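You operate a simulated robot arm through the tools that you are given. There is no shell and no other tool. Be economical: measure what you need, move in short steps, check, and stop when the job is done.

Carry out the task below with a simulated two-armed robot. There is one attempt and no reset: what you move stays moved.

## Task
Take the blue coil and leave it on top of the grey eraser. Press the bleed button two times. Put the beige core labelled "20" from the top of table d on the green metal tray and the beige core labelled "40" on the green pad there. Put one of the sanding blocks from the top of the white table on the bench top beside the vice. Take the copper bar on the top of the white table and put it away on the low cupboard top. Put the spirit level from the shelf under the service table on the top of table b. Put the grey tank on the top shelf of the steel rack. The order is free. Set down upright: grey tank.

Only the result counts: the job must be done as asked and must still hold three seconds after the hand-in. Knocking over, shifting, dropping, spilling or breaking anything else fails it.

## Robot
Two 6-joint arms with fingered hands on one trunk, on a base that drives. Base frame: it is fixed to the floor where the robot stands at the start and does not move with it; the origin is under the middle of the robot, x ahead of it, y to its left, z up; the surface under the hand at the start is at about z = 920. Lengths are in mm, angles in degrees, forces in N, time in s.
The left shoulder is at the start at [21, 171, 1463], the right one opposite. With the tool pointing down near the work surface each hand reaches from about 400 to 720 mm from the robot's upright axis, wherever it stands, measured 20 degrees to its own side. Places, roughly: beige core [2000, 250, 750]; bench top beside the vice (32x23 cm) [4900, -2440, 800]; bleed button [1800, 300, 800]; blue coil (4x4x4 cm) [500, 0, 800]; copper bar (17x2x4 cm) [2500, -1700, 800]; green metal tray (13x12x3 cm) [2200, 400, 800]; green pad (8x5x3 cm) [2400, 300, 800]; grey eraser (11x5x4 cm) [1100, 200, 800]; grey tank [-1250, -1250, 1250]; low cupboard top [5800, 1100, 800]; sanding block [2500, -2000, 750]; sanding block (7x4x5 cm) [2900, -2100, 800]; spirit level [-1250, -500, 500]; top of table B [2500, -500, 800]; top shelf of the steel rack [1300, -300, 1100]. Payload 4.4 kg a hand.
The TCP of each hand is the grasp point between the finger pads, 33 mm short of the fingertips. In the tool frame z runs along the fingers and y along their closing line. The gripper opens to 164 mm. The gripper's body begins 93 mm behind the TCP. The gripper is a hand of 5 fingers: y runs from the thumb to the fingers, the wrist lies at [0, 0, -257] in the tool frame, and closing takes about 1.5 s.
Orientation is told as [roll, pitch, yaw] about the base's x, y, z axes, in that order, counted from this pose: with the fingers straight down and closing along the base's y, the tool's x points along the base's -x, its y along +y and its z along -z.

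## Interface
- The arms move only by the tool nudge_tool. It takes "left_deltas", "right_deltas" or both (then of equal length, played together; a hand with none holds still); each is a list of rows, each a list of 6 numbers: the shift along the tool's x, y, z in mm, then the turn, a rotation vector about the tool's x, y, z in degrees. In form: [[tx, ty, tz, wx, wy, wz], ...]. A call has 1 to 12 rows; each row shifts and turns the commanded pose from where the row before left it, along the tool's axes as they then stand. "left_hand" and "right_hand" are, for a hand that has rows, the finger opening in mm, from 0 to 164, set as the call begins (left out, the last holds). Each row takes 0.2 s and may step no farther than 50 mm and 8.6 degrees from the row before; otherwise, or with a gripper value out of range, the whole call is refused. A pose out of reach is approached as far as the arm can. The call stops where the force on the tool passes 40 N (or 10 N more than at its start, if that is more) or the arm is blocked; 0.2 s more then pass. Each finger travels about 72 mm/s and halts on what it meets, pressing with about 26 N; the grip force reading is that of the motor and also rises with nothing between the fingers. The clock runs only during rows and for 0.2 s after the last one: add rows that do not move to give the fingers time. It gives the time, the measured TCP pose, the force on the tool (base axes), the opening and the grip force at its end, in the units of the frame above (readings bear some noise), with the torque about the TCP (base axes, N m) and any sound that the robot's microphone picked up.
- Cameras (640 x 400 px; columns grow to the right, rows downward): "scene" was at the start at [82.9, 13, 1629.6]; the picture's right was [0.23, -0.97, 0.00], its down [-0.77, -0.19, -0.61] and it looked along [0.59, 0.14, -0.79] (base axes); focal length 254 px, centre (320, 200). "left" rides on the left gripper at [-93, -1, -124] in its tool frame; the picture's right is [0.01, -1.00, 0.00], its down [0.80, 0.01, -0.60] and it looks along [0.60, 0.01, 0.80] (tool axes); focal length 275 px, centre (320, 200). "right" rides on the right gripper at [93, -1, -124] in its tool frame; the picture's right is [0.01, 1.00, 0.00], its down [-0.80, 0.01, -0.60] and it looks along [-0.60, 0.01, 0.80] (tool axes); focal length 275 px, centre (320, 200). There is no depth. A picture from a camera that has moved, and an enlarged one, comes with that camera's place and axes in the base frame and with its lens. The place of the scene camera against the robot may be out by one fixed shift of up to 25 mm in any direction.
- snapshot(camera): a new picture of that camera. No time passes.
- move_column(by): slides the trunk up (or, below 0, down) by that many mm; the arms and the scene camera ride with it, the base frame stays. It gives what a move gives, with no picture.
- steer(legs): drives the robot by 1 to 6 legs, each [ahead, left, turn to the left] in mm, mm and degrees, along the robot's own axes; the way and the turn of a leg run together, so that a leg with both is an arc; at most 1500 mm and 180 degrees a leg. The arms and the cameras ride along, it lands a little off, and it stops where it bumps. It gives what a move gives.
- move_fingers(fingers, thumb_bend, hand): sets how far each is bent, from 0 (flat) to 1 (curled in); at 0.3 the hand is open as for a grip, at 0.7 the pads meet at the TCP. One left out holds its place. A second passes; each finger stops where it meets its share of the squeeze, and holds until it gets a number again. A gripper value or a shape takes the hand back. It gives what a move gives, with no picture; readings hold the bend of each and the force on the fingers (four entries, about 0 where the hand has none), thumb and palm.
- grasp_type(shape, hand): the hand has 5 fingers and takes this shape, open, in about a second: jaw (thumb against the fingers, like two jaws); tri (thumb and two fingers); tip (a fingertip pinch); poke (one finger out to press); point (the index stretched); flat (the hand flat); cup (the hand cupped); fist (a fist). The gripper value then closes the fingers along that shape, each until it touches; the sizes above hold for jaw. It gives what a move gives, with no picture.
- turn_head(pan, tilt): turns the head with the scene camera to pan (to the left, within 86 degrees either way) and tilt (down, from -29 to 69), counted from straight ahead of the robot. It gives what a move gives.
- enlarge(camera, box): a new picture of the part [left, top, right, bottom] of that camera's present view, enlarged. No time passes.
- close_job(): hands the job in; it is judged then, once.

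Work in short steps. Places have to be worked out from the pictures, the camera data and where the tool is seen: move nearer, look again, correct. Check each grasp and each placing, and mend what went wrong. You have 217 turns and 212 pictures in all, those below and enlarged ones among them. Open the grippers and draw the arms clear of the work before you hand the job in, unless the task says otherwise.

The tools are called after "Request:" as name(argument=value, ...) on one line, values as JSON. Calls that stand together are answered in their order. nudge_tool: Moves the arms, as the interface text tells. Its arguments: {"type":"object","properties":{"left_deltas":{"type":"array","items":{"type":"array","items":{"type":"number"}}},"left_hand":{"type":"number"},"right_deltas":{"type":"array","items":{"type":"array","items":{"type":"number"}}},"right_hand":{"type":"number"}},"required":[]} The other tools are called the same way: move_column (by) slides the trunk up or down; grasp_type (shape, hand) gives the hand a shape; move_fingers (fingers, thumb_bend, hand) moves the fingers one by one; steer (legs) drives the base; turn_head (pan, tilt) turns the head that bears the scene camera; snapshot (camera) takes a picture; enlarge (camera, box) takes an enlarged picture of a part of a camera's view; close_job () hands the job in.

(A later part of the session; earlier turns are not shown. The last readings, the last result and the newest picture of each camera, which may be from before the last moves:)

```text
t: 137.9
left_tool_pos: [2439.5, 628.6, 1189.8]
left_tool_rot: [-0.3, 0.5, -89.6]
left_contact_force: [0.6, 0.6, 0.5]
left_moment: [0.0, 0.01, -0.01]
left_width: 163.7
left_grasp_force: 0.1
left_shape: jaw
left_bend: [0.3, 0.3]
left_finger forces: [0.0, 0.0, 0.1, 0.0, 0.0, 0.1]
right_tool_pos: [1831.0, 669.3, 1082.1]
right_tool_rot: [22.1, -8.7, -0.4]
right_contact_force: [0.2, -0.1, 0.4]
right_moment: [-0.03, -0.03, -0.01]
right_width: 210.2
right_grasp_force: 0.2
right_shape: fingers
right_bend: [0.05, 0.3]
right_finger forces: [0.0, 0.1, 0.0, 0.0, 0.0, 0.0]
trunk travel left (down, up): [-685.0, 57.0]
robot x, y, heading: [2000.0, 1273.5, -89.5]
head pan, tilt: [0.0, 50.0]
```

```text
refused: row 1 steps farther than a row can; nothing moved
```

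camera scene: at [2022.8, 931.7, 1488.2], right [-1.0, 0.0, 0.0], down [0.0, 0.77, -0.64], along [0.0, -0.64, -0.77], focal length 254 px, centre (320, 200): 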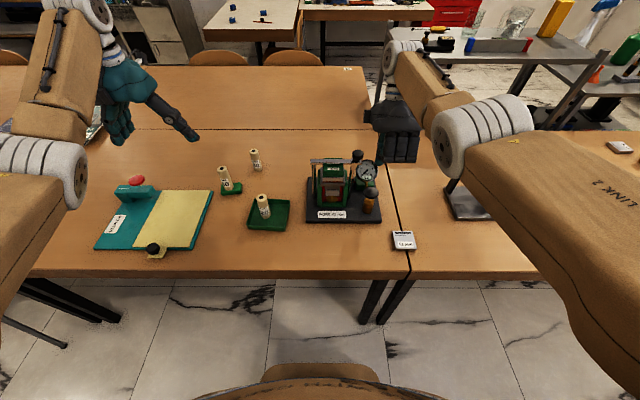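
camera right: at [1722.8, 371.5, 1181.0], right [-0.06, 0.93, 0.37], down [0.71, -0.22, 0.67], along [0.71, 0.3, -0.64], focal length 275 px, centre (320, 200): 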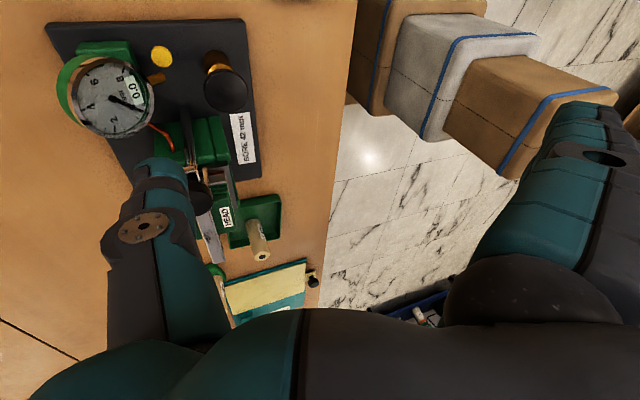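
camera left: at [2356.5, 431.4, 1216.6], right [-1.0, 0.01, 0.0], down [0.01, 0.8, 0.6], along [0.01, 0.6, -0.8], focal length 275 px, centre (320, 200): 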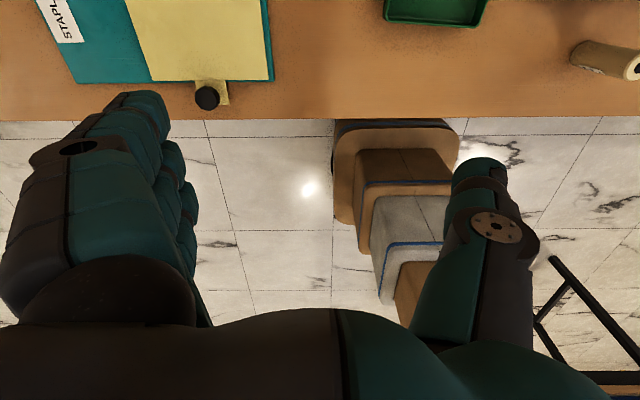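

Redo with smaller turns.

Request:
nudge_tool(right_deltas=[[0, 0, 0, 6, 2, 5], [0, 0, 0, 6, 2, 5], [0, 0, 0, 6, 2, 5], [0, 0, 0, 4, 2, 7], [0, 0, 0, 0, 0, 8.4], [0, 0, 0, 0, 0, 8.4], [0, 0, 0, 0, 0, 8.4], [0, 0, 0, 0, 0, 8.4], [0, 0, 0, 0, 0, 8.4], [0, 0, 0, 0, 0, 8.4], [0, 0, 0, 0, 0, 8.4], [0, 0, 0, 0, 0, 8.4]], right_hand=100)

Request:
turn_head(pan=-80, tilt=25)

Request:
snapshot(camera="scene")

Request:
turn_head(pan=0, tilt=15)

Request:
snapshot(camera="scene")

Request:
turn_head(pan=80, tilt=25)

Request:
snapshot(camera="scene")

```text
t: 140.6
left_tool_pos: [2440.6, 628.8, 1189.7]
left_tool_rot: [-0.3, 0.4, -89.7]
left_contact_force: [-0.4, -0.3, -0.7]
left_moment: [0.02, -0.02, 0.02]
left_width: 163.9
left_grasp_force: 0.1
left_shape: jaw
left_bend: [0.3, 0.3]
left_finger forces: [0.0, 0.1, 0.0, 0.0, 0.0, 0.0]
right_tool_pos: [1832.2, 653.3, 1073.4]
right_tool_rot: [-2.6, 1.7, -87.8]
right_contact_force: [0.5, -0.3, -0.4]
right_moment: [0.0, -0.04, 0.06]
right_width: 156.5
right_grasp_force: 0.0
right_shape: point
right_bend: [0.54, 0.41]
right_finger forces: [0.0, 0.0, 0.0, 0.1, 0.0, 0.0]
right hand out of reach, approached as far as the arm can: row 1, 2
trunk travel left (down, up): [-685.0, 57.0]
robot x, y, heading: [1998.7, 1277.0, -89.4]
head pan, tilt: [0.0, 50.0]
```

```text
t: 142.1
left_tool_pos: [2440.1, 628.1, 1189.6]
left_tool_rot: [-0.3, 0.5, -89.7]
left_contact_force: [0.1, -0.7, 0.7]
left_moment: [0.0, 0.0, -0.01]
left_width: 163.8
left_grasp_force: 0.0
left_shape: jaw
left_bend: [0.3, 0.3]
left_finger forces: [0.0, 0.1, 0.1, 0.0, 0.0, 0.0]
right_tool_pos: [1831.4, 653.1, 1074.5]
right_tool_rot: [-2.6, 1.7, -87.6]
right_contact_force: [-0.7, 0.2, -0.2]
right_moment: [0.0, 0.04, 0.01]
right_width: 156.2
right_grasp_force: 0.1
right_shape: point
right_bend: [0.54, 0.4]
right_finger forces: [0.0, 0.1, 0.1, 0.0, 0.0, 0.0]
trunk travel left (down, up): [-685.0, 57.0]
robot x, y, heading: [1999.9, 1275.0, -89.5]
head pan, tilt: [-80.0, 25.0]
```

```text
114 pictures are left
camera scene: at [1912.1, 1243.6, 1640.6], right [-0.18, 0.98, 0.0], down [0.42, 0.08, -0.91], along [-0.89, -0.16, -0.42], focal length 254 px, centre (320, 200)
```

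scene: 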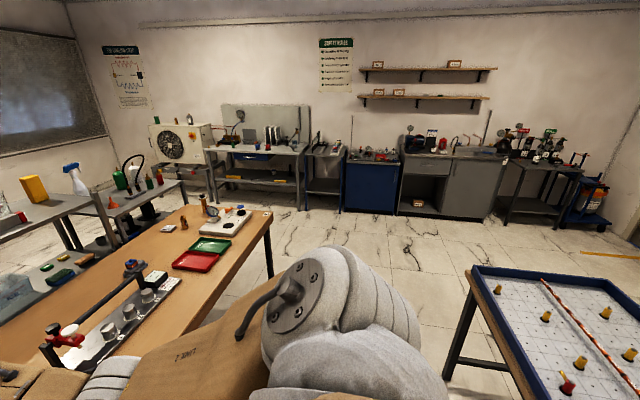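

```text
t: 143.6
left_tool_pos: [2440.3, 628.9, 1189.7]
left_tool_rot: [-0.3, 0.5, -89.7]
left_contact_force: [0.4, 0.7, 0.3]
left_moment: [0.01, -0.02, -0.03]
left_width: 164.0
left_grasp_force: 0.0
left_shape: jaw
left_bend: [0.3, 0.3]
left_finger forces: [0.0, 0.0, 0.0, 0.1, 0.0, 0.0]
right_tool_pos: [1832.2, 653.1, 1074.4]
right_tool_rot: [-2.5, 1.7, -87.5]
right_contact_force: [1.2, 0.3, -0.5]
right_moment: [-0.02, 0.0, 0.01]
right_width: 156.3
right_grasp_force: 0.1
right_shape: point
right_bend: [0.54, 0.39]
right_finger forces: [0.0, 0.0, 0.0, 0.0, 0.1, 0.1]
trunk travel left (down, up): [-685.0, 57.0]
robot x, y, heading: [2006.8, 1274.2, -89.8]
head pan, tilt: [0.0, 15.0]
```

```text
113 pictures are left
camera scene: at [2003.1, 1166.7, 1656.8], right [-1.0, 0.0, 0.0], down [0.0, 0.26, -0.97], along [0.0, -0.97, -0.26], focal length 254 px, centre (320, 200)
```

scene: 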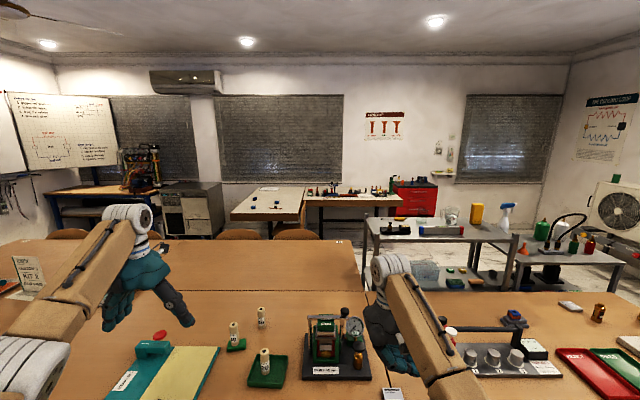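

```text
t: 145.1
left_tool_pos: [2440.7, 628.9, 1188.5]
left_tool_rot: [-0.3, 0.5, -89.6]
left_contact_force: [0.7, -0.7, 0.6]
left_moment: [0.02, 0.02, -0.01]
left_width: 163.6
left_grasp_force: 0.2
left_shape: jaw
left_bend: [0.3, 0.3]
left_finger forces: [0.0, 0.0, 0.0, 0.0, 0.0, 0.1]
right_tool_pos: [1832.9, 653.4, 1074.0]
right_tool_rot: [-2.6, 1.6, -87.6]
right_contact_force: [-0.4, -0.4, -0.4]
right_moment: [-0.01, 0.03, -0.03]
right_width: 156.5
right_grasp_force: 0.0
right_shape: point
right_bend: [0.54, 0.39]
right_finger forces: [0.0, 0.0, 0.1, 0.1, 0.0, 0.0]
trunk travel left (down, up): [-685.0, 57.0]
robot x, y, heading: [2001.0, 1279.2, -89.7]
head pan, tilt: [80.0, 25.0]
```

```text
112 pictures are left
camera scene: at [2093.5, 1244.5, 1640.6], right [-0.17, -0.99, 0.0], down [-0.42, 0.07, -0.91], along [0.89, -0.15, -0.42], focal length 254 px, centre (320, 200)
```

scene: 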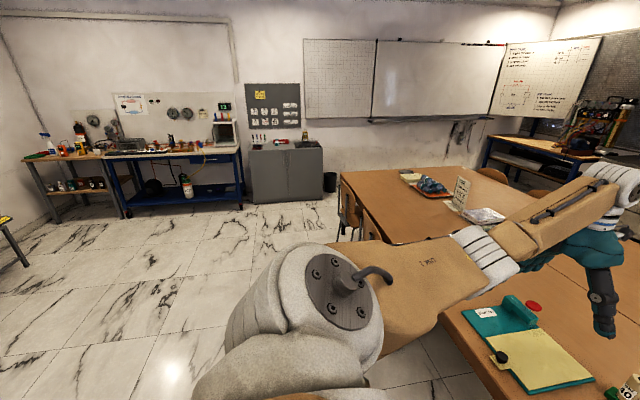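

Map is clear. Put the right hand back to jaw and drive to the -x end of the room (spirit level and tank).

Request:
grasp_type(shape="jaw", hand="right")

Request:
steer(legs=[[0, -1500, 0], [0, -620, 0], [0, 0, -90], [0, 900, 0]])

Request:
turn_head(pan=0, tilt=25)

Request:
snapshot(camera="scene")

Request:
turn_head(pan=50, tilt=25)

Request:
snapshot(camera="scene")

```text
t: 146.0
left_tool_pos: [2441.0, 628.0, 1188.5]
left_tool_rot: [-0.2, 0.5, -89.7]
left_contact_force: [-0.4, -0.3, -0.2]
left_moment: [-0.02, 0.01, -0.02]
left_width: 163.8
left_grasp_force: 0.1
left_shape: jaw
left_bend: [0.3, 0.3]
left_finger forces: [0.1, 0.0, 0.1, 0.0, 0.1, 0.0]
right_tool_pos: [1832.9, 652.5, 1073.9]
right_tool_rot: [-2.6, 1.6, -87.6]
right_contact_force: [0.5, 0.0, -0.1]
right_moment: [0.0, -0.03, 0.0]
right_width: 163.9
right_grasp_force: 0.0
right_shape: jaw
right_bend: [0.3, 0.3]
right_finger forces: [0.0, 0.0, 0.1, 0.0, 0.0, 0.0]
trunk travel left (down, up): [-685.0, 57.0]
robot x, y, heading: [2006.8, 1277.4, -89.6]
head pan, tilt: [80.0, 25.0]
```

```text
t: 164.7
left_tool_pos: [-779.2, -55.3, 1189.6]
left_tool_rot: [-0.3, 0.4, 179.0]
left_contact_force: [-0.4, 0.6, 0.5]
left_moment: [0.0, 0.03, 0.01]
left_width: 163.9
left_grasp_force: 0.1
left_shape: jaw
left_bend: [0.3, 0.3]
left_finger forces: [0.0, 0.0, 0.0, 0.0, 0.0, 0.0]
right_tool_pos: [-740.1, 552.3, 1074.5]
right_tool_rot: [-2.6, 1.7, -178.8]
right_contact_force: [-0.3, -0.4, -0.1]
right_moment: [0.02, 0.0, 0.01]
right_width: 164.2
right_grasp_force: 0.0
right_shape: jaw
right_bend: [0.3, 0.3]
right_finger forces: [0.0, 0.0, 0.1, 0.0, 0.1, 0.0]
trunk travel left (down, up): [-685.0, 57.0]
robot x, y, heading: [-125.8, 369.4, 179.1]
head pan, tilt: [80.0, 25.0]
```

```text
t: 166.3
left_tool_pos: [-779.6, -56.4, 1189.6]
left_tool_rot: [-0.3, 0.5, 179.1]
left_contact_force: [-1.3, -0.2, 0.8]
left_moment: [-0.02, 0.0, 0.02]
left_width: 163.9
left_grasp_force: 0.0
left_shape: jaw
left_bend: [0.3, 0.3]
left_finger forces: [0.0, 0.0, 0.0, 0.0, 0.0, 0.0]
right_tool_pos: [-740.9, 551.7, 1073.0]
right_tool_rot: [-2.6, 1.7, -178.9]
right_contact_force: [1.0, -0.3, 0.1]
right_moment: [0.01, 0.01, -0.01]
right_width: 164.0
right_grasp_force: 0.1
right_shape: jaw
right_bend: [0.3, 0.3]
right_finger forces: [0.0, 0.0, 0.0, 0.0, 0.0, 0.1]
trunk travel left (down, up): [-685.0, 57.0]
robot x, y, heading: [-125.5, 368.8, 179.0]
head pan, tilt: [0.0, 25.0]
```

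```text
111 pictures are left
camera scene: at [-226.1, 364.9, 1640.5], right [0.02, 1.0, 0.0], down [0.42, -0.01, -0.91], along [-0.91, 0.01, -0.42], focal length 254 px, centre (320, 200)
```

scene: 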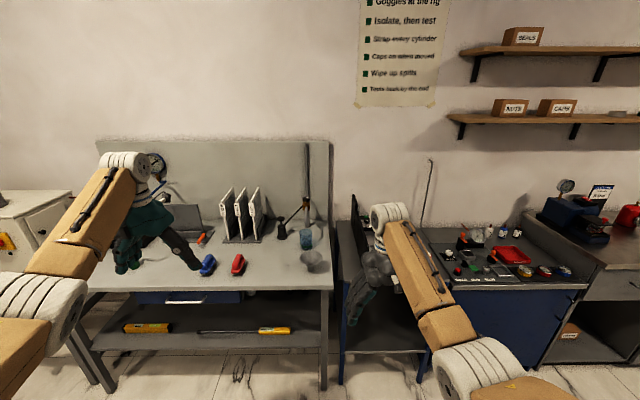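

```text
t: 167.4
left_tool_pos: [-778.6, -55.2, 1189.9]
left_tool_rot: [-0.3, 0.5, 179.0]
left_contact_force: [0.3, 0.3, 0.9]
left_moment: [0.03, 0.02, 0.0]
left_width: 164.0
left_grasp_force: 0.2
left_shape: jaw
left_bend: [0.3, 0.3]
left_finger forces: [0.0, 0.0, 0.0, 0.1, 0.1, 0.0]
right_tool_pos: [-741.4, 551.7, 1074.6]
right_tool_rot: [-2.7, 1.6, -178.9]
right_contact_force: [0.2, 0.3, -0.6]
right_moment: [0.0, 0.0, 0.0]
right_width: 163.8
right_grasp_force: 0.1
right_shape: jaw
right_bend: [0.3, 0.3]
right_finger forces: [0.0, 0.1, 0.0, 0.0, 0.1, 0.0]
trunk travel left (down, up): [-685.0, 57.0]
robot x, y, heading: [-120.9, 365.4, 179.1]
head pan, tilt: [50.0, 25.0]
```

```text
110 pictures are left
camera scene: at [-194.4, 294.0, 1640.6], right [-0.75, 0.66, 0.0], down [0.28, 0.32, -0.91], along [-0.59, -0.68, -0.42], focal length 254 px, centre (320, 200)
```

scene: 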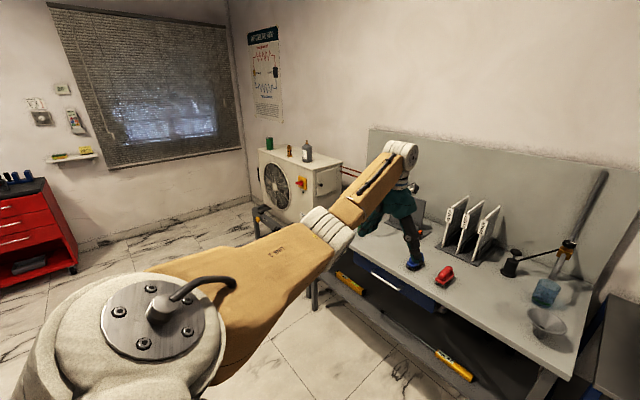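

Zoom in on the shelf under the service table and on the items atop the AC unit.

Request:
enlarge(camera="scene", box=[230, 120, 350, 195])

Request:
steer(legs=[[0, 700, 0]])

Request:
turn_head(pan=0, tilt=40)

Request:
snapshot(camera="scene")

Request:
enlarge(camera="scene", box=[160, 150, 480, 350])

```text
5.33 times, centred on (290, 158) of scene
camera zoom: at [-194.4, 294.0, 1640.6], right [-0.75, 0.66, 0.0], down [0.28, 0.32, -0.91], along [-0.59, -0.68, -0.42], focal length 1353 px, centre (480, 427)
```

zoom: 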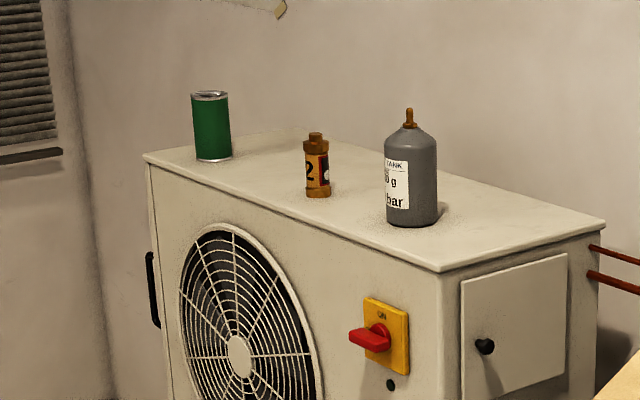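

```text
t: 171.3
left_tool_pos: [-788.2, -761.5, 1189.2]
left_tool_rot: [-0.5, 0.4, 179.2]
left_contact_force: [-0.8, -0.6, 0.5]
left_moment: [0.04, -0.01, 0.01]
left_width: 164.0
left_grasp_force: 0.1
left_shape: jaw
left_bend: [0.3, 0.3]
left_finger forces: [0.0, 0.0, 0.1, 0.0, 0.0, 0.0]
right_tool_pos: [-751.4, -153.0, 1073.8]
right_tool_rot: [-2.5, 1.7, -178.8]
right_contact_force: [-0.9, 0.7, 0.9]
right_moment: [-0.01, -0.02, -0.03]
right_width: 163.8
right_grasp_force: 0.1
right_shape: jaw
right_bend: [0.3, 0.3]
right_finger forces: [0.0, 0.0, 0.0, 0.0, 0.1, 0.1]
trunk travel left (down, up): [-685.0, 57.0]
robot x, y, heading: [-131.4, -334.5, 179.3]
head pan, tilt: [50.0, 25.0]
```

```text
t: 172.5
left_tool_pos: [-788.1, -761.0, 1189.1]
left_tool_rot: [-0.3, 0.6, 179.2]
left_contact_force: [0.1, -0.1, -0.1]
left_moment: [-0.02, 0.0, 0.01]
left_width: 164.0
left_grasp_force: 0.1
left_shape: jaw
left_bend: [0.3, 0.3]
left_finger forces: [0.0, 0.0, 0.0, 0.1, 0.0, 0.1]
right_tool_pos: [-752.6, -152.7, 1073.7]
right_tool_rot: [-2.6, 1.7, -178.7]
right_contact_force: [-0.6, -0.3, -1.0]
right_moment: [-0.04, -0.01, 0.05]
right_width: 163.9
right_grasp_force: 0.1
right_shape: jaw
right_bend: [0.3, 0.3]
right_finger forces: [0.0, 0.0, 0.1, 0.1, 0.0, 0.0]
trunk travel left (down, up): [-685.0, 57.0]
robot x, y, heading: [-130.5, -337.0, 178.9]
head pan, tilt: [0.0, 40.0]
```

```text
108 pictures are left
camera scene: at [-229.5, -338.5, 1617.3], right [0.01, 1.0, 0.0], down [0.64, -0.01, -0.77], along [-0.77, 0.01, -0.64], focal length 254 px, centre (320, 200)
```

scene: 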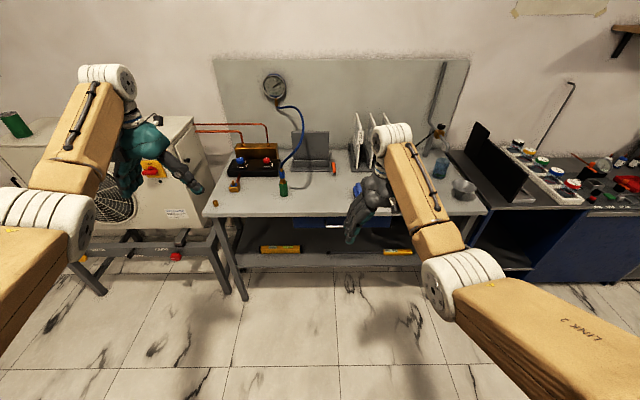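

```text
2.00 times, centred on (320, 250) of scene
camera zoom: at [-229.5, -338.5, 1617.3], right [0.01, 1.0, 0.0], down [0.64, -0.01, -0.77], along [-0.77, 0.01, -0.64], focal length 507 px, centre (320, 100)
```

zoom: 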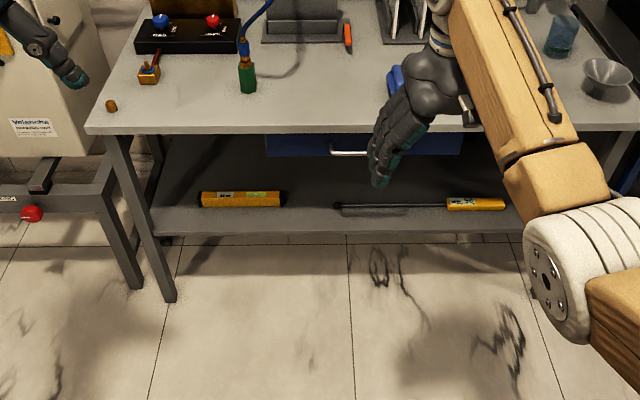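

The spirit level is the left yellow bar on the shelf. Lower the column to look at the shelf level.

Request:
move_column(by=-500)

Request:
turn_head(pan=0, tilt=30)

Request:
snapshot(camera="scene")

Request:
enlarge(camera="scene", box=[200, 150, 360, 250])

```text
refused: -500 is not a number from -400 to 400
```

```text
t: 173.2
left_tool_pos: [-788.5, -761.4, 1188.8]
left_tool_rot: [-0.3, 0.5, 179.2]
left_contact_force: [-0.1, 0.2, 0.1]
left_moment: [-0.01, -0.04, -0.02]
left_width: 163.9
left_grasp_force: 0.2
left_shape: jaw
left_bend: [0.3, 0.3]
left_finger forces: [0.0, 0.0, 0.0, 0.1, 0.0, 0.0]
right_tool_pos: [-752.0, -153.7, 1073.2]
right_tool_rot: [-2.6, 1.7, -178.7]
right_contact_force: [0.3, 0.1, 0.0]
right_moment: [0.02, -0.02, 0.02]
right_width: 163.9
right_grasp_force: 0.1
right_shape: jaw
right_bend: [0.3, 0.3]
right_finger forces: [0.0, 0.0, 0.0, 0.1, 0.1, 0.1]
trunk travel left (down, up): [-685.0, 57.0]
robot x, y, heading: [-136.5, -332.7, 179.2]
head pan, tilt: [0.0, 30.0]
```

```text
106 pictures are left
camera scene: at [-234.8, -338.4, 1632.5], right [0.01, 1.0, 0.0], down [0.5, -0.01, -0.87], along [-0.87, 0.01, -0.5], focal length 254 px, centre (320, 200)
```

scene: 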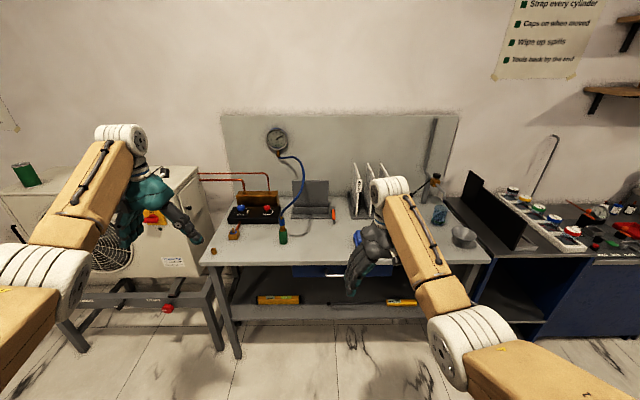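

```text
4.00 times, centred on (280, 200) of scene
camera zoom: at [-234.8, -338.4, 1632.5], right [0.01, 1.0, 0.0], down [0.5, -0.01, -0.87], along [-0.87, 0.01, -0.5], focal length 1015 px, centre (480, 200)
```

zoom: 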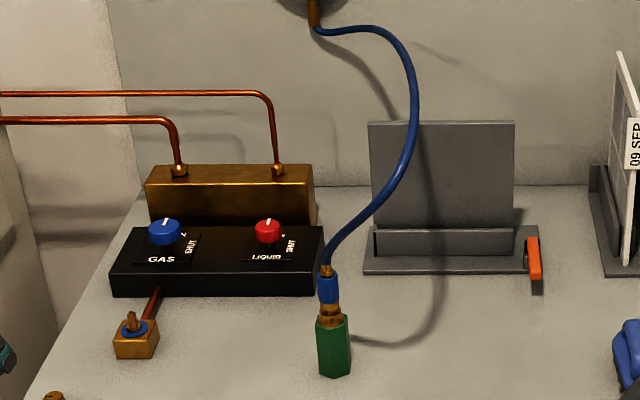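

Lower in two steps.

Request:
move_column(by=-400)

Request:
snapshot(camera="scene")

Request:
enlarge(camera="scene", box=[190, 180, 350, 280])

```text
t: 177.0
left_tool_pos: [-788.5, -760.5, 727.1]
left_tool_rot: [-0.4, 6.0, 179.2]
left_contact_force: [0.6, 0.0, -0.1]
left_moment: [-0.02, 0.0, 0.01]
left_width: 164.1
left_grasp_force: 0.1
left_shape: jaw
left_bend: [0.3, 0.3]
left_finger forces: [0.0, 0.1, 0.0, 0.0, 0.1, 0.1]
right_tool_pos: [-735.7, -152.9, 600.0]
right_tool_rot: [-2.3, 8.7, -178.7]
right_contact_force: [-0.9, 0.7, -0.2]
right_moment: [-0.02, 0.01, 0.02]
right_width: 163.7
right_grasp_force: 0.0
right_shape: jaw
right_bend: [0.3, 0.3]
right_finger forces: [0.1, 0.0, 0.0, 0.1, 0.0, 0.0]
trunk travel left (down, up): [-285.0, 457.0]
robot x, y, heading: [-129.1, -335.8, 179.1]
head pan, tilt: [0.0, 30.0]
```

```text
104 pictures are left
camera scene: at [-281.6, -337.7, 1230.5], right [0.01, 1.0, 0.0], down [0.5, -0.01, -0.87], along [-0.87, 0.01, -0.5], focal length 254 px, centre (320, 200)
```

scene: 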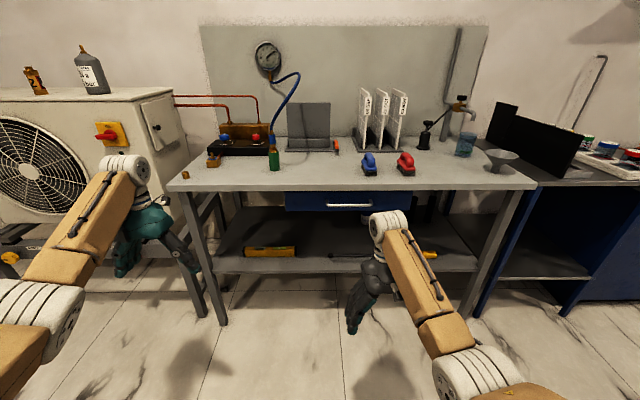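

```text
4.00 times, centred on (270, 230) of scene
camera zoom: at [-281.6, -337.7, 1230.5], right [0.01, 1.0, 0.0], down [0.5, -0.01, -0.87], along [-0.87, 0.01, -0.5], focal length 1015 px, centre (520, 80)
```

zoom: 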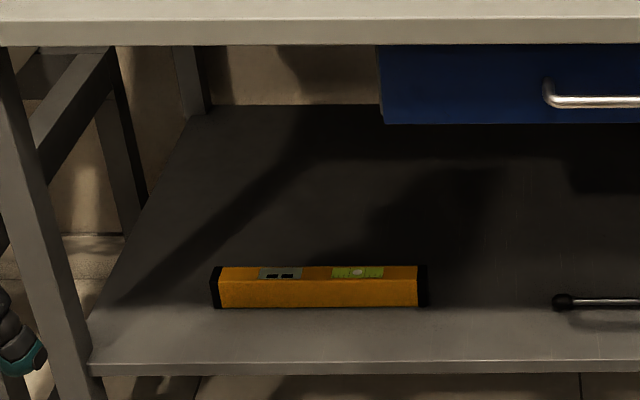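

Level triangulates to a 27×4×4 cm bar at about (-1251,-577), z 355–392 on the shelf; gap up to the table is ample. I'll use the left hand, twisted 90° so it closes along x. First retract the right hand and twist the left.

Request:
nudge_tool(left_deltas=[[0, 0, 0, 0, -2, 8], [0, 0, 0, 0, -2, 8], [0, 0, 0, 0, -2, 8], [0, 0, 0, 0, 0, 8.4], [0, 0, 0, 0, 0, 8.4], [0, 0, 0, 0, 0, 8.4], [0, 0, 0, 0, 0, 8.4], [0, 0, 0, 0, 0, 8.4], [0, 0, 0, 0, 0, 8.4], [0, 0, 0, 0, 0, 8.4], [0, 0, 0, 0, 0, 8.4], [0, 0, 0, 0, 0, 0]], right_deltas=[[30, 0, 0, 0, -2, 0], [30, 0, 0, 0, -2, 0], [30, 0, 0, 0, -2, 0], [30, 0, 0, 0, 0, 0], [30, 0, 0, 0, 0, 0], [0, 0, 0, 0, 0, 0], [0, 0, 0, 0, 0, 0], [0, 0, 0, 0, 0, 0], [0, 0, 0, 0, 0, 0], [0, 0, 0, 0, 0, 0], [0, 0, 0, 0, 0, 0], [0, 0, 0, 0, 0, 0]])

Request:
snapshot(camera="scene")

Request:
snapshot(camera="left")

```text
t: 179.6
left_tool_pos: [-788.5, -761.0, 727.1]
left_tool_rot: [-0.2, -1.6, 88.0]
left_contact_force: [0.1, -0.3, 0.4]
left_moment: [0.04, -0.02, 0.01]
left_width: 164.0
left_grasp_force: 0.1
left_shape: jaw
left_bend: [0.3, 0.3]
left_finger forces: [0.0, 0.1, 0.0, 0.0, 0.0, 0.0]
right_tool_pos: [-631.4, -155.4, 546.0]
right_tool_rot: [-2.3, 2.6, -178.5]
right_contact_force: [-1.0, 0.1, 1.1]
right_moment: [-0.05, 0.02, -0.05]
right_width: 163.9
right_grasp_force: 0.0
right_shape: jaw
right_bend: [0.3, 0.3]
right_finger forces: [0.0, 0.0, 0.0, 0.0, 0.0, 0.1]
right hand out of reach, approached as far as the arm can: row 1, 2, 3, 4, 5
trunk travel left (down, up): [-285.0, 457.0]
robot x, y, heading: [-134.2, -334.8, 179.0]
head pan, tilt: [0.0, 30.0]
```

```text
102 pictures are left
camera scene: at [-281.7, -337.7, 1230.4], right [0.01, 1.0, 0.0], down [0.5, -0.01, -0.87], along [-0.87, 0.01, -0.5], focal length 254 px, centre (320, 200)
```

scene: 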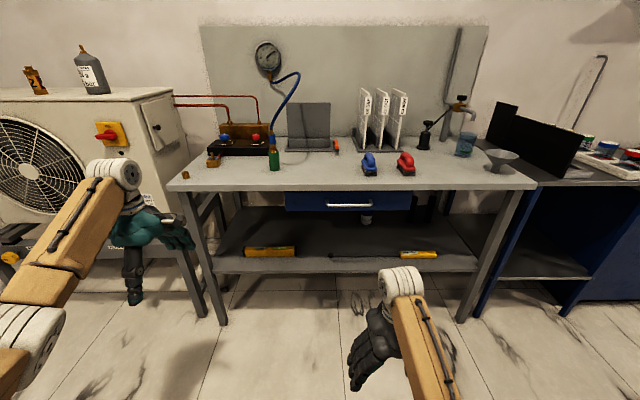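

```text
101 pictures are left
camera left: at [-783.9, -673.0, 854.1], right [1.0, -0.05, 0.0], down [-0.04, -0.82, 0.58], along [-0.03, -0.58, -0.82], focal length 275 px, centre (320, 200)
```

left: 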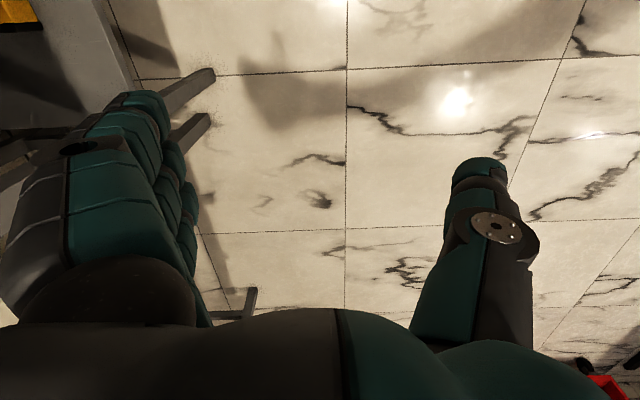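

Left hand twisted properly. Lower the column, move the hand inward and level it.

Request:
move_column(by=-170)

Request:
nudge_tool(left_deltas=[[-30, 0, 20, 0, 0, 0], [-30, 0, 20, 0, 0, 0], [-30, 0, 20, 0, 0, 0], [0, 0, 0, 0, 0, 0]])

```text
t: 181.5
left_tool_pos: [-784.7, -762.8, 531.0]
left_tool_rot: [-2.5, -1.9, 88.2]
left_contact_force: [-0.9, 1.0, -0.3]
left_moment: [0.0, 0.03, 0.0]
left_width: 163.9
left_grasp_force: 0.0
left_shape: jaw
left_bend: [0.3, 0.3]
left_finger forces: [0.0, 0.1, 0.0, 0.1, 0.1, 0.0]
right_tool_pos: [-581.9, -155.1, 300.8]
right_tool_rot: [-2.0, 12.4, -178.4]
right_contact_force: [-0.2, 0.1, -0.1]
right_moment: [0.0, 0.03, -0.01]
right_width: 163.8
right_grasp_force: 0.0
right_shape: jaw
right_bend: [0.3, 0.3]
right_finger forces: [0.0, 0.1, 0.0, 0.1, 0.0, 0.1]
trunk travel left (down, up): [-115.0, 627.0]
robot x, y, heading: [-132.9, -335.5, 179.2]
head pan, tilt: [0.0, 30.0]
```

```text
t: 182.5
left_tool_pos: [-778.8, -671.3, 471.4]
left_tool_rot: [-2.4, -1.9, 88.2]
left_contact_force: [-0.2, 0.3, -0.5]
left_moment: [-0.01, 0.01, 0.01]
left_width: 163.8
left_grasp_force: 0.1
left_shape: jaw
left_bend: [0.3, 0.3]
left_finger forces: [0.0, 0.0, 0.0, 0.1, 0.1, 0.0]
right_tool_pos: [-583.0, -155.1, 300.6]
right_tool_rot: [-1.8, 12.4, -178.4]
right_contact_force: [0.7, 0.7, 0.9]
right_moment: [-0.01, -0.03, 0.02]
right_width: 164.2
right_grasp_force: 0.0
right_shape: jaw
right_bend: [0.3, 0.3]
right_finger forces: [0.0, 0.0, 0.0, 0.0, 0.0, 0.0]
trunk travel left (down, up): [-115.0, 627.0]
robot x, y, heading: [-135.5, -335.7, 179.2]
head pan, tilt: [0.0, 30.0]
```

Set the hand at z≈445 for entry (between the level top and the table underside), then drive in stages.

Request:
nudge_tool(left_deltas=[[0, 0, 13, -1.9, 2.4, 0], [0, 0, 13, 0, 0, 0], [0, 0, 0, 0, 0, 0]], left_hand=110)

Request:
steer(legs=[[0, -94, 0], [330, 0, 0]])

Request:
snapshot(camera="scene")

Request:
snapshot(camera="left")

```text
t: 183.3
left_tool_pos: [-778.7, -670.6, 446.5]
left_tool_rot: [-0.7, 0.6, 88.1]
left_contact_force: [0.1, 0.4, 0.2]
left_moment: [0.02, 0.01, 0.02]
left_width: 111.1
left_grasp_force: 0.1
left_shape: jaw
left_bend: [0.68, 0.66]
left_finger forces: [0.0, 0.0, 0.0, 0.0, 0.1, 0.1]
right_tool_pos: [-582.0, -153.8, 300.7]
right_tool_rot: [-1.8, 12.5, -178.4]
right_contact_force: [-0.7, 0.9, -0.2]
right_moment: [-0.01, 0.02, -0.02]
right_width: 163.8
right_grasp_force: 0.0
right_shape: jaw
right_bend: [0.3, 0.3]
right_finger forces: [0.0, 0.1, 0.0, 0.0, 0.0, 0.0]
trunk travel left (down, up): [-115.0, 627.0]
robot x, y, heading: [-135.3, -334.2, 179.3]
head pan, tilt: [0.0, 30.0]
```

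```text
t: 186.2
left_tool_pos: [-1107.8, -573.7, 448.1]
left_tool_rot: [-0.7, 0.5, 88.2]
left_contact_force: [0.7, -0.3, -0.7]
left_moment: [0.02, 0.01, 0.01]
left_width: 110.7
left_grasp_force: 0.1
left_shape: jaw
left_bend: [0.68, 0.66]
left_finger forces: [0.0, 0.1, 0.0, 0.0, 0.0, 0.0]
right_tool_pos: [-910.0, -57.3, 300.5]
right_tool_rot: [-1.9, 12.4, -178.4]
right_contact_force: [0.3, 0.4, 0.5]
right_moment: [0.02, 0.02, -0.01]
right_width: 163.9
right_grasp_force: 0.0
right_shape: jaw
right_bend: [0.3, 0.3]
right_finger forces: [0.1, 0.0, 0.1, 0.1, 0.0, 0.0]
trunk travel left (down, up): [-115.0, 627.0]
robot x, y, heading: [-462.8, -235.9, 179.0]
head pan, tilt: [0.0, 30.0]
```

```text
100 pictures are left
camera scene: at [-676.0, -239.0, 1054.2], right [0.01, 1.0, 0.0], down [0.5, -0.01, -0.87], along [-0.87, 0.01, -0.5], focal length 254 px, centre (320, 200)
```

scene: 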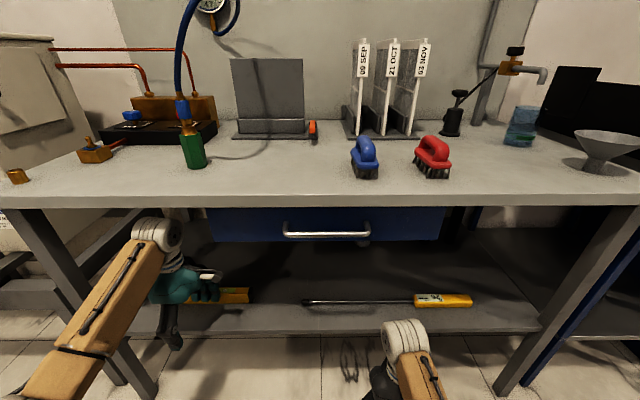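

```text
99 pictures are left
camera left: at [-1103.9, -480.1, 570.1], right [1.0, -0.04, 0.01], down [-0.04, -0.79, 0.61], along [-0.02, -0.61, -0.79], focal length 275 px, centre (320, 200)
```

left: 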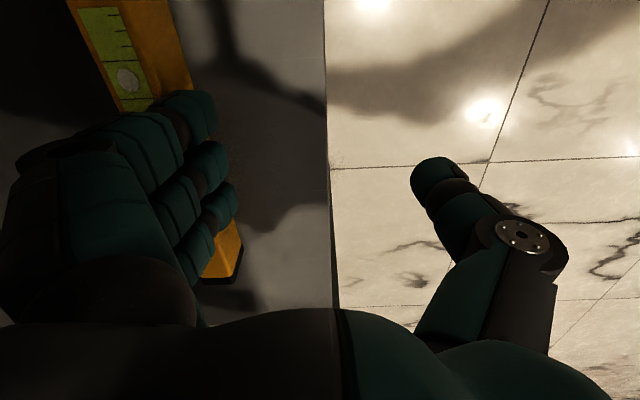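

Level top centre is at x≈-1221 per the hand camera. Drive forward 116 mm and look.

Request:
steer(legs=[[116, 0, 0]])

Request:
snapshot(camera="left")

Request:
snapshot(camera="scene")

```text
t: 187.5
left_tool_pos: [-1224.4, -572.7, 447.8]
left_tool_rot: [-0.7, 0.6, 88.3]
left_contact_force: [0.3, 0.0, -0.6]
left_moment: [-0.02, 0.01, -0.02]
left_width: 110.3
left_grasp_force: 0.1
left_shape: jaw
left_bend: [0.68, 0.66]
left_finger forces: [0.0, 0.0, 0.0, 0.1, 0.1, 0.1]
right_tool_pos: [-1027.8, -55.7, 301.4]
right_tool_rot: [-1.9, 12.4, -178.4]
right_contact_force: [2.8, 0.0, -0.8]
right_moment: [-0.05, 0.28, 0.15]
right_width: 163.9
right_grasp_force: 0.0
right_shape: jaw
right_bend: [0.3, 0.3]
right_finger forces: [0.0, 0.0, 0.0, 3.0, 0.0, 0.0]
trunk travel left (down, up): [-115.0, 627.0]
robot x, y, heading: [-578.3, -235.5, 179.4]
head pan, tilt: [0.0, 30.0]
```

```text
98 pictures are left
camera left: at [-1220.3, -478.9, 570.3], right [1.0, -0.04, 0.01], down [-0.04, -0.79, 0.61], along [-0.02, -0.61, -0.79], focal length 275 px, centre (320, 200)
```

left: 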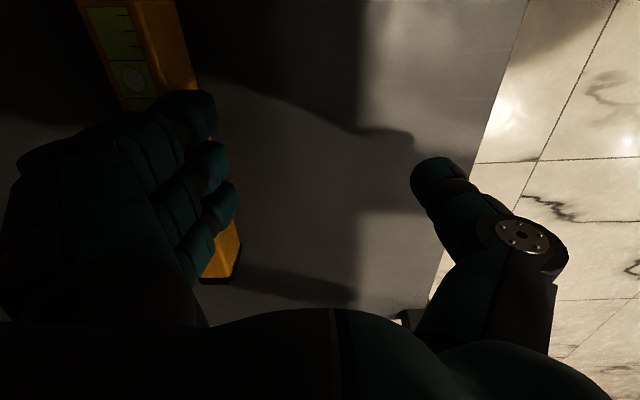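

```text
97 pictures are left
camera scene: at [-792.3, -237.6, 1054.3], right [0.01, 1.0, 0.0], down [0.5, -0.01, -0.87], along [-0.87, 0.01, -0.5], focal length 254 px, centre (320, 200)
```

scene: 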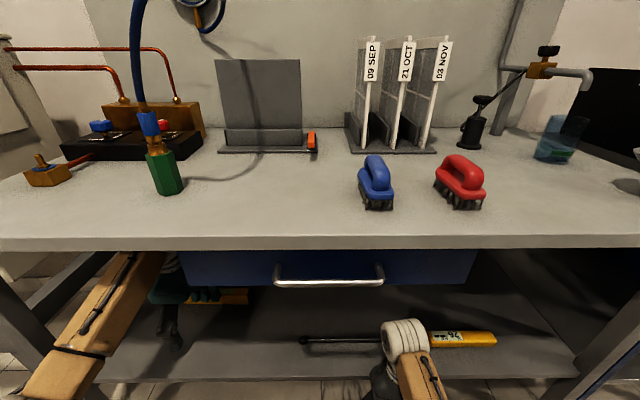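

The level kept the same place in view: the fingers pushed it back (its top must be near z 440, shelf ≈398), and the right palm touches something lightly. Back out and tilt the hand 30° forward so the far fingers pass over the bar.

Request:
steer(legs=[[-200, 0, 0]])

Request:
nudge_tool(left_deltas=[[0, 0, 0, -7.5, 0, 0], [0, 0, 0, -7.5, 0, 0], [0, 0, 0, -7.5, 0, 0], [0, 0, 0, -7.5, 0, 0], [0, 0, 0, 0, 0, 0]], right_deltas=[[25, 0, -30, 0, 0, 0], [25, 0, -30, 0, 0, 0], [25, 0, -30, 0, 0, 0], [0, 0, -30, 0, 0, 0], [0, 0, 0, 0, 0, 0]])

Request:
snapshot(camera="left")

Request:
snapshot(camera="scene")

```text
t: 189.1
left_tool_pos: [-1022.7, -575.2, 447.2]
left_tool_rot: [-0.5, 0.5, 88.2]
left_contact_force: [-0.5, -0.3, 0.5]
left_moment: [0.0, -0.02, 0.03]
left_width: 110.2
left_grasp_force: 0.1
left_shape: jaw
left_bend: [0.68, 0.66]
left_finger forces: [0.2, 0.1, 0.0, 0.0, 0.1, 0.0]
right_tool_pos: [-827.1, -59.3, 300.7]
right_tool_rot: [-2.0, 12.5, -178.3]
right_contact_force: [0.0, -0.7, 0.1]
right_moment: [0.02, 0.0, -0.04]
right_width: 163.8
right_grasp_force: 0.1
right_shape: jaw
right_bend: [0.3, 0.3]
right_finger forces: [0.1, 0.0, 0.0, 0.0, 0.0, 0.0]
trunk travel left (down, up): [-115.0, 627.0]
robot x, y, heading: [-375.5, -238.9, 179.5]
head pan, tilt: [0.0, 30.0]
```

```text
t: 190.5
left_tool_pos: [-1022.0, -575.6, 449.0]
left_tool_rot: [29.6, 0.6, 88.3]
left_contact_force: [-1.3, -0.2, -0.7]
left_moment: [-0.06, -0.04, -0.01]
left_width: 110.3
left_grasp_force: 0.1
left_shape: jaw
left_bend: [0.68, 0.66]
left_finger forces: [0.0, 0.1, 0.0, 0.0, 0.0, 0.0]
right_tool_pos: [-835.1, -24.8, 329.1]
right_tool_rot: [-9.8, 7.1, -178.6]
right_contact_force: [-1.1, 0.1, -0.5]
right_moment: [-0.01, -0.03, 0.01]
right_width: 164.0
right_grasp_force: 0.0
right_shape: jaw
right_bend: [0.3, 0.3]
right_finger forces: [0.0, 0.0, 0.1, 0.0, 0.0, 0.0]
right hand out of reach, approached as far as the arm can: row 1, 2, 3, 4
trunk travel left (down, up): [-115.0, 627.0]
robot x, y, heading: [-378.6, -237.6, 179.2]
head pan, tilt: [0.0, 30.0]
stopped in row 5 (right hand): the arm was blocked; the commanded pose is now the measured one
```

```text
96 pictures are left
camera left: at [-956.8, -485.1, 555.7], right [0.87, -0.04, -0.49], down [0.26, -0.8, 0.53], along [-0.42, -0.59, -0.69], focal length 275 px, centre (320, 200)
```

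left: 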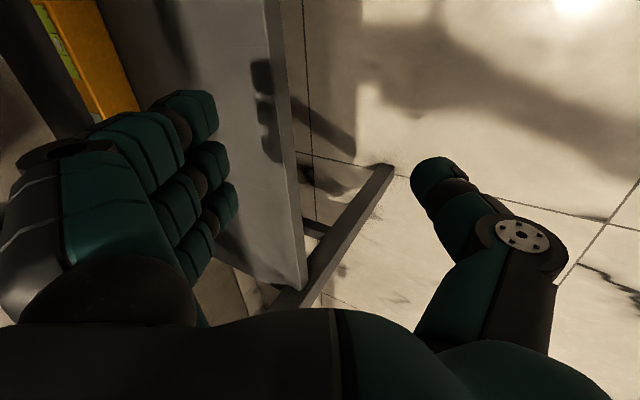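

```text
95 pictures are left
camera scene: at [-590.5, -241.1, 1055.8], right [0.01, 1.0, 0.0], down [0.5, 0.0, -0.87], along [-0.87, 0.01, -0.5], focal length 254 px, centre (320, 200)
```

scene: 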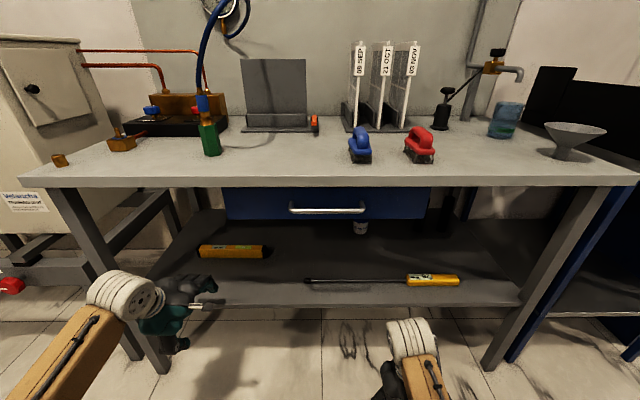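

Good view. The right hand would hit the shelf edge, so I reposition with the heading turned 30° right, which keeps the right arm clear.

Request:
steer(legs=[[-80, 358, 0], [0, 0, -30]])

Request:
nudge_tool(left_deltas=[[0, 0, 0, 0, -3.7, -6.5], [0, 0, 0, 0, -3.7, -6.5], [0, 0, 0, 0, -3.7, -6.5], [0, 0, 0, 0, -3.7, -6.5], [0, 0, 0, 0, 0, 0]], left_hand=130)

Request:
turn_head(pan=28, tilt=30)

Request:
snapshot(camera="scene")

Request:
snapshot(camera="left")

```text
t: 194.3
left_tool_pos: [-1030.2, -562.7, 447.2]
left_tool_rot: [29.3, 0.7, 58.1]
left_contact_force: [-0.4, 0.1, 0.2]
left_moment: [0.0, 0.05, 0.01]
left_width: 110.1
left_grasp_force: 0.2
left_shape: jaw
left_bend: [0.68, 0.66]
left_finger forces: [0.0, 0.1, 0.0, 0.1, 0.1, 0.1]
right_tool_pos: [-590.4, -180.6, 326.2]
right_tool_rot: [-9.7, 7.1, 151.3]
right_contact_force: [0.5, 0.3, 0.0]
right_moment: [0.0, -0.01, -0.01]
right_width: 164.1
right_grasp_force: 0.0
right_shape: jaw
right_bend: [0.3, 0.3]
right_finger forces: [0.1, 0.0, 0.0, 0.0, 0.0, 0.0]
trunk travel left (down, up): [-115.0, 627.0]
robot x, y, heading: [-300.7, -598.1, 149.0]
head pan, tilt: [0.0, 30.0]
```

```text
t: 195.5
left_tool_pos: [-1030.1, -563.2, 445.0]
left_tool_rot: [25.9, -24.8, 74.8]
left_contact_force: [-0.7, 0.1, 0.4]
left_moment: [-0.02, -0.01, -0.05]
left_width: 129.8
left_grasp_force: 0.3
left_shape: jaw
left_bend: [0.59, 0.59]
left_finger forces: [0.0, 0.0, 0.0, 0.0, 0.0, 0.1]
right_tool_pos: [-590.8, -179.4, 327.0]
right_tool_rot: [-9.8, 7.0, 151.3]
right_contact_force: [-0.2, -0.6, -0.8]
right_moment: [0.01, 0.0, 0.01]
right_width: 164.2
right_grasp_force: 0.2
right_shape: jaw
right_bend: [0.3, 0.3]
right_finger forces: [0.1, 0.1, 0.0, 0.0, 0.0, 0.0]
trunk travel left (down, up): [-115.0, 627.0]
robot x, y, heading: [-301.2, -599.1, 149.5]
head pan, tilt: [0.0, 30.0]
```

```text
t: 196.4
left_tool_pos: [-1029.3, -563.4, 445.9]
left_tool_rot: [26.0, -24.7, 74.6]
left_contact_force: [0.4, 0.3, 0.8]
left_moment: [-0.03, -0.01, -0.02]
left_width: 129.9
left_grasp_force: 0.1
left_shape: jaw
left_bend: [0.59, 0.59]
left_finger forces: [0.1, 0.0, 0.0, 0.0, 0.0, 0.0]
right_tool_pos: [-590.2, -178.6, 327.8]
right_tool_rot: [-9.8, 7.1, 151.3]
right_contact_force: [-0.2, 0.0, 0.7]
right_moment: [0.01, -0.01, -0.03]
right_width: 164.2
right_grasp_force: 0.0
right_shape: jaw
right_bend: [0.3, 0.3]
right_finger forces: [0.1, 0.0, 0.0, 0.0, 0.0, 0.0]
trunk travel left (down, up): [-115.0, 627.0]
robot x, y, heading: [-299.8, -597.2, 149.2]
head pan, tilt: [28.0, 30.0]
```

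```text
94 pictures are left
camera scene: at [-499.7, -531.0, 1054.1], right [0.05, 1.0, 0.0], down [0.5, -0.03, -0.87], along [-0.86, 0.04, -0.5], focal length 254 px, centre (320, 200)
```

scene: 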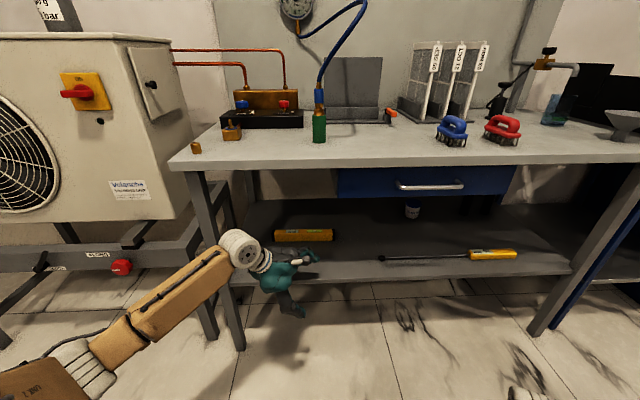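

```text
93 pictures are left
camera left: at [-966.1, -542.8, 586.7], right [0.91, -0.07, -0.4], down [-0.01, -0.99, 0.16], along [-0.41, -0.14, -0.9], focal length 275 px, centre (320, 200)
```

left: 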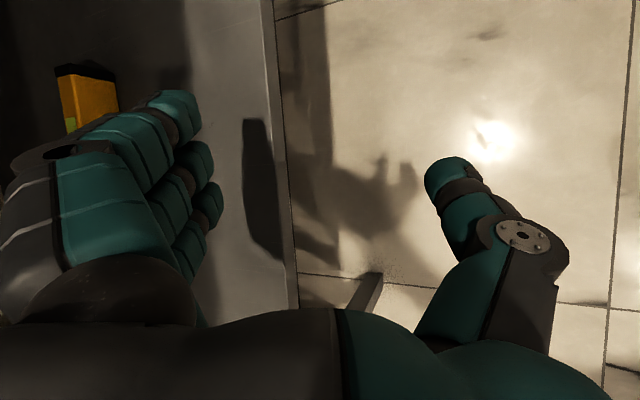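

I had the sign of one rotation wrong; correct it.

Request:
nudge_tool(left_deltas=[[0, 0, 0, -1.7, 7.4, 0], [0, 0, 0, -1.7, 7.4, 0], [0, 0, 0, -1.7, 7.4, 0], [0, 0, 0, -1.7, 7.4, 0], [0, 0, 0, 0, 0, 0]])

Request:
snapshot(camera="left")

```text
t: 197.6
left_tool_pos: [-1028.7, -563.2, 446.2]
left_tool_rot: [29.9, 1.5, 88.7]
left_contact_force: [-0.5, 0.3, 0.2]
left_moment: [-0.05, 0.0, -0.03]
left_width: 129.7
left_grasp_force: 0.1
left_shape: jaw
left_bend: [0.59, 0.59]
left_finger forces: [0.0, 0.0, 0.0, 0.1, 0.0, 0.0]
right_tool_pos: [-589.9, -180.3, 326.9]
right_tool_rot: [-9.8, 7.0, 151.2]
right_contact_force: [-0.4, 0.4, 0.4]
right_moment: [-0.01, -0.03, -0.01]
right_width: 163.9
right_grasp_force: 0.0
right_shape: jaw
right_bend: [0.3, 0.3]
right_finger forces: [0.0, 0.0, 0.0, 0.0, 0.0, 0.0]
trunk travel left (down, up): [-115.0, 627.0]
robot x, y, heading: [-300.7, -597.1, 149.4]
head pan, tilt: [28.0, 30.0]
```

```text
92 pictures are left
camera left: at [-963.9, -470.2, 551.6], right [0.87, -0.05, -0.5], down [0.27, -0.79, 0.55], along [-0.42, -0.61, -0.67], focal length 275 px, centre (320, 200)
```

left: 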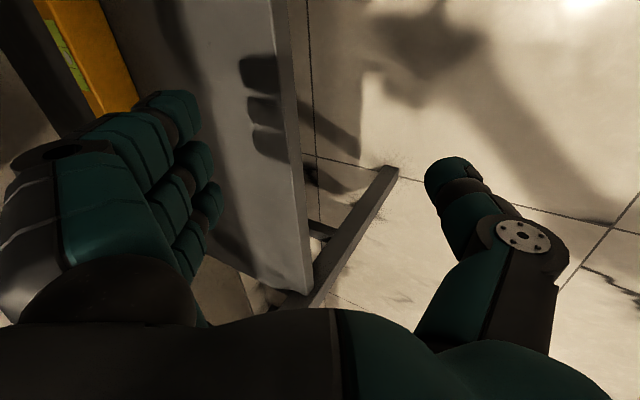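

Orientation right. Raise slightly and drive in along -x, in two stages.

Request:
nudge_tool(left_deltas=[[0, 5, -8.7, 0, 0, 0], [0, 0, 0, 0, 0, 0]])

Request:
steer(legs=[[155, 92, 0]])

Request:
snapshot(camera="left")

Request:
snapshot(camera="scene")

```text
t: 198.2
left_tool_pos: [-1029.4, -563.7, 457.0]
left_tool_rot: [30.0, 1.5, 88.7]
left_contact_force: [0.1, 0.0, 0.4]
left_moment: [0.0, 0.01, -0.03]
left_width: 129.9
left_grasp_force: 0.0
left_shape: jaw
left_bend: [0.59, 0.59]
left_finger forces: [0.0, 0.0, 0.1, 0.1, 0.0, 0.0]
right_tool_pos: [-590.7, -177.7, 327.8]
right_tool_rot: [-9.8, 7.1, 151.3]
right_contact_force: [1.1, -0.3, -0.6]
right_moment: [0.05, -0.02, 0.01]
right_width: 163.7
right_grasp_force: 0.0
right_shape: jaw
right_bend: [0.3, 0.3]
right_finger forces: [0.0, 0.0, 0.0, 0.1, 0.0, 0.0]
trunk travel left (down, up): [-115.0, 627.0]
robot x, y, heading: [-305.1, -595.6, 149.3]
head pan, tilt: [28.0, 30.0]
```

```text
t: 199.7
left_tool_pos: [-1208.5, -564.2, 457.2]
left_tool_rot: [30.0, 1.7, 88.8]
left_contact_force: [-0.4, -0.6, -0.3]
left_moment: [0.01, 0.0, 0.0]
left_width: 129.6
left_grasp_force: 0.1
left_shape: jaw
left_bend: [0.59, 0.59]
left_finger forces: [0.0, 0.0, 0.0, 0.0, 0.0, 0.0]
right_tool_pos: [-771.3, -179.5, 327.2]
right_tool_rot: [-9.7, 7.0, 151.5]
right_contact_force: [-0.2, -0.2, 0.1]
right_moment: [0.0, -0.01, -0.01]
right_width: 164.0
right_grasp_force: 0.0
right_shape: jaw
right_bend: [0.3, 0.3]
right_finger forces: [0.0, 0.0, 0.1, 0.0, 0.1, 0.1]
trunk travel left (down, up): [-115.0, 627.0]
robot x, y, heading: [-481.7, -597.9, 149.6]
head pan, tilt: [28.0, 30.0]
```

```text
91 pictures are left
camera left: at [-1144.1, -471.9, 561.6], right [0.87, -0.04, -0.5], down [0.28, -0.79, 0.55], along [-0.42, -0.61, -0.67], focal length 275 px, centre (320, 200)
```

left: 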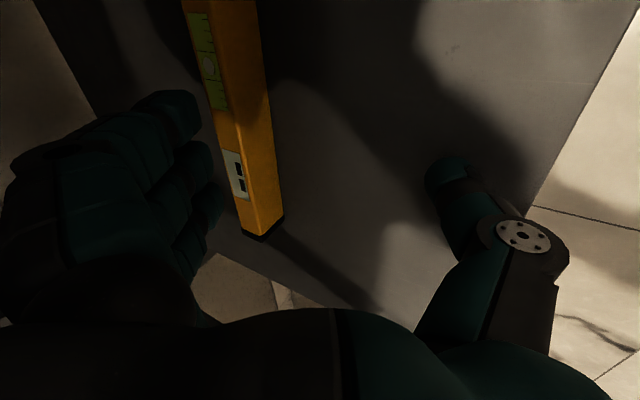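

```text
90 pictures are left
camera scene: at [-679.3, -531.8, 1054.2], right [0.04, 1.0, 0.0], down [0.5, -0.02, -0.87], along [-0.86, 0.04, -0.5], focal length 254 px, centre (320, 200)
```

scene: 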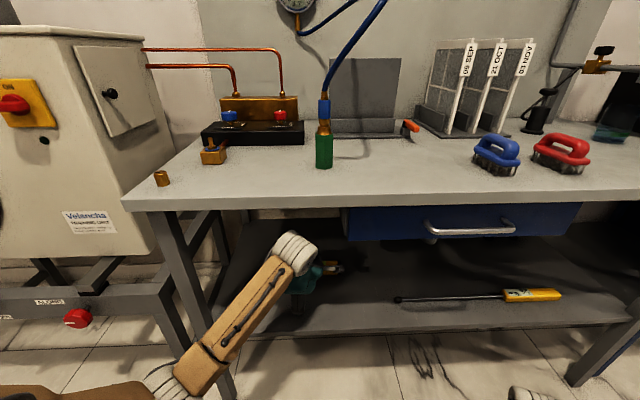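

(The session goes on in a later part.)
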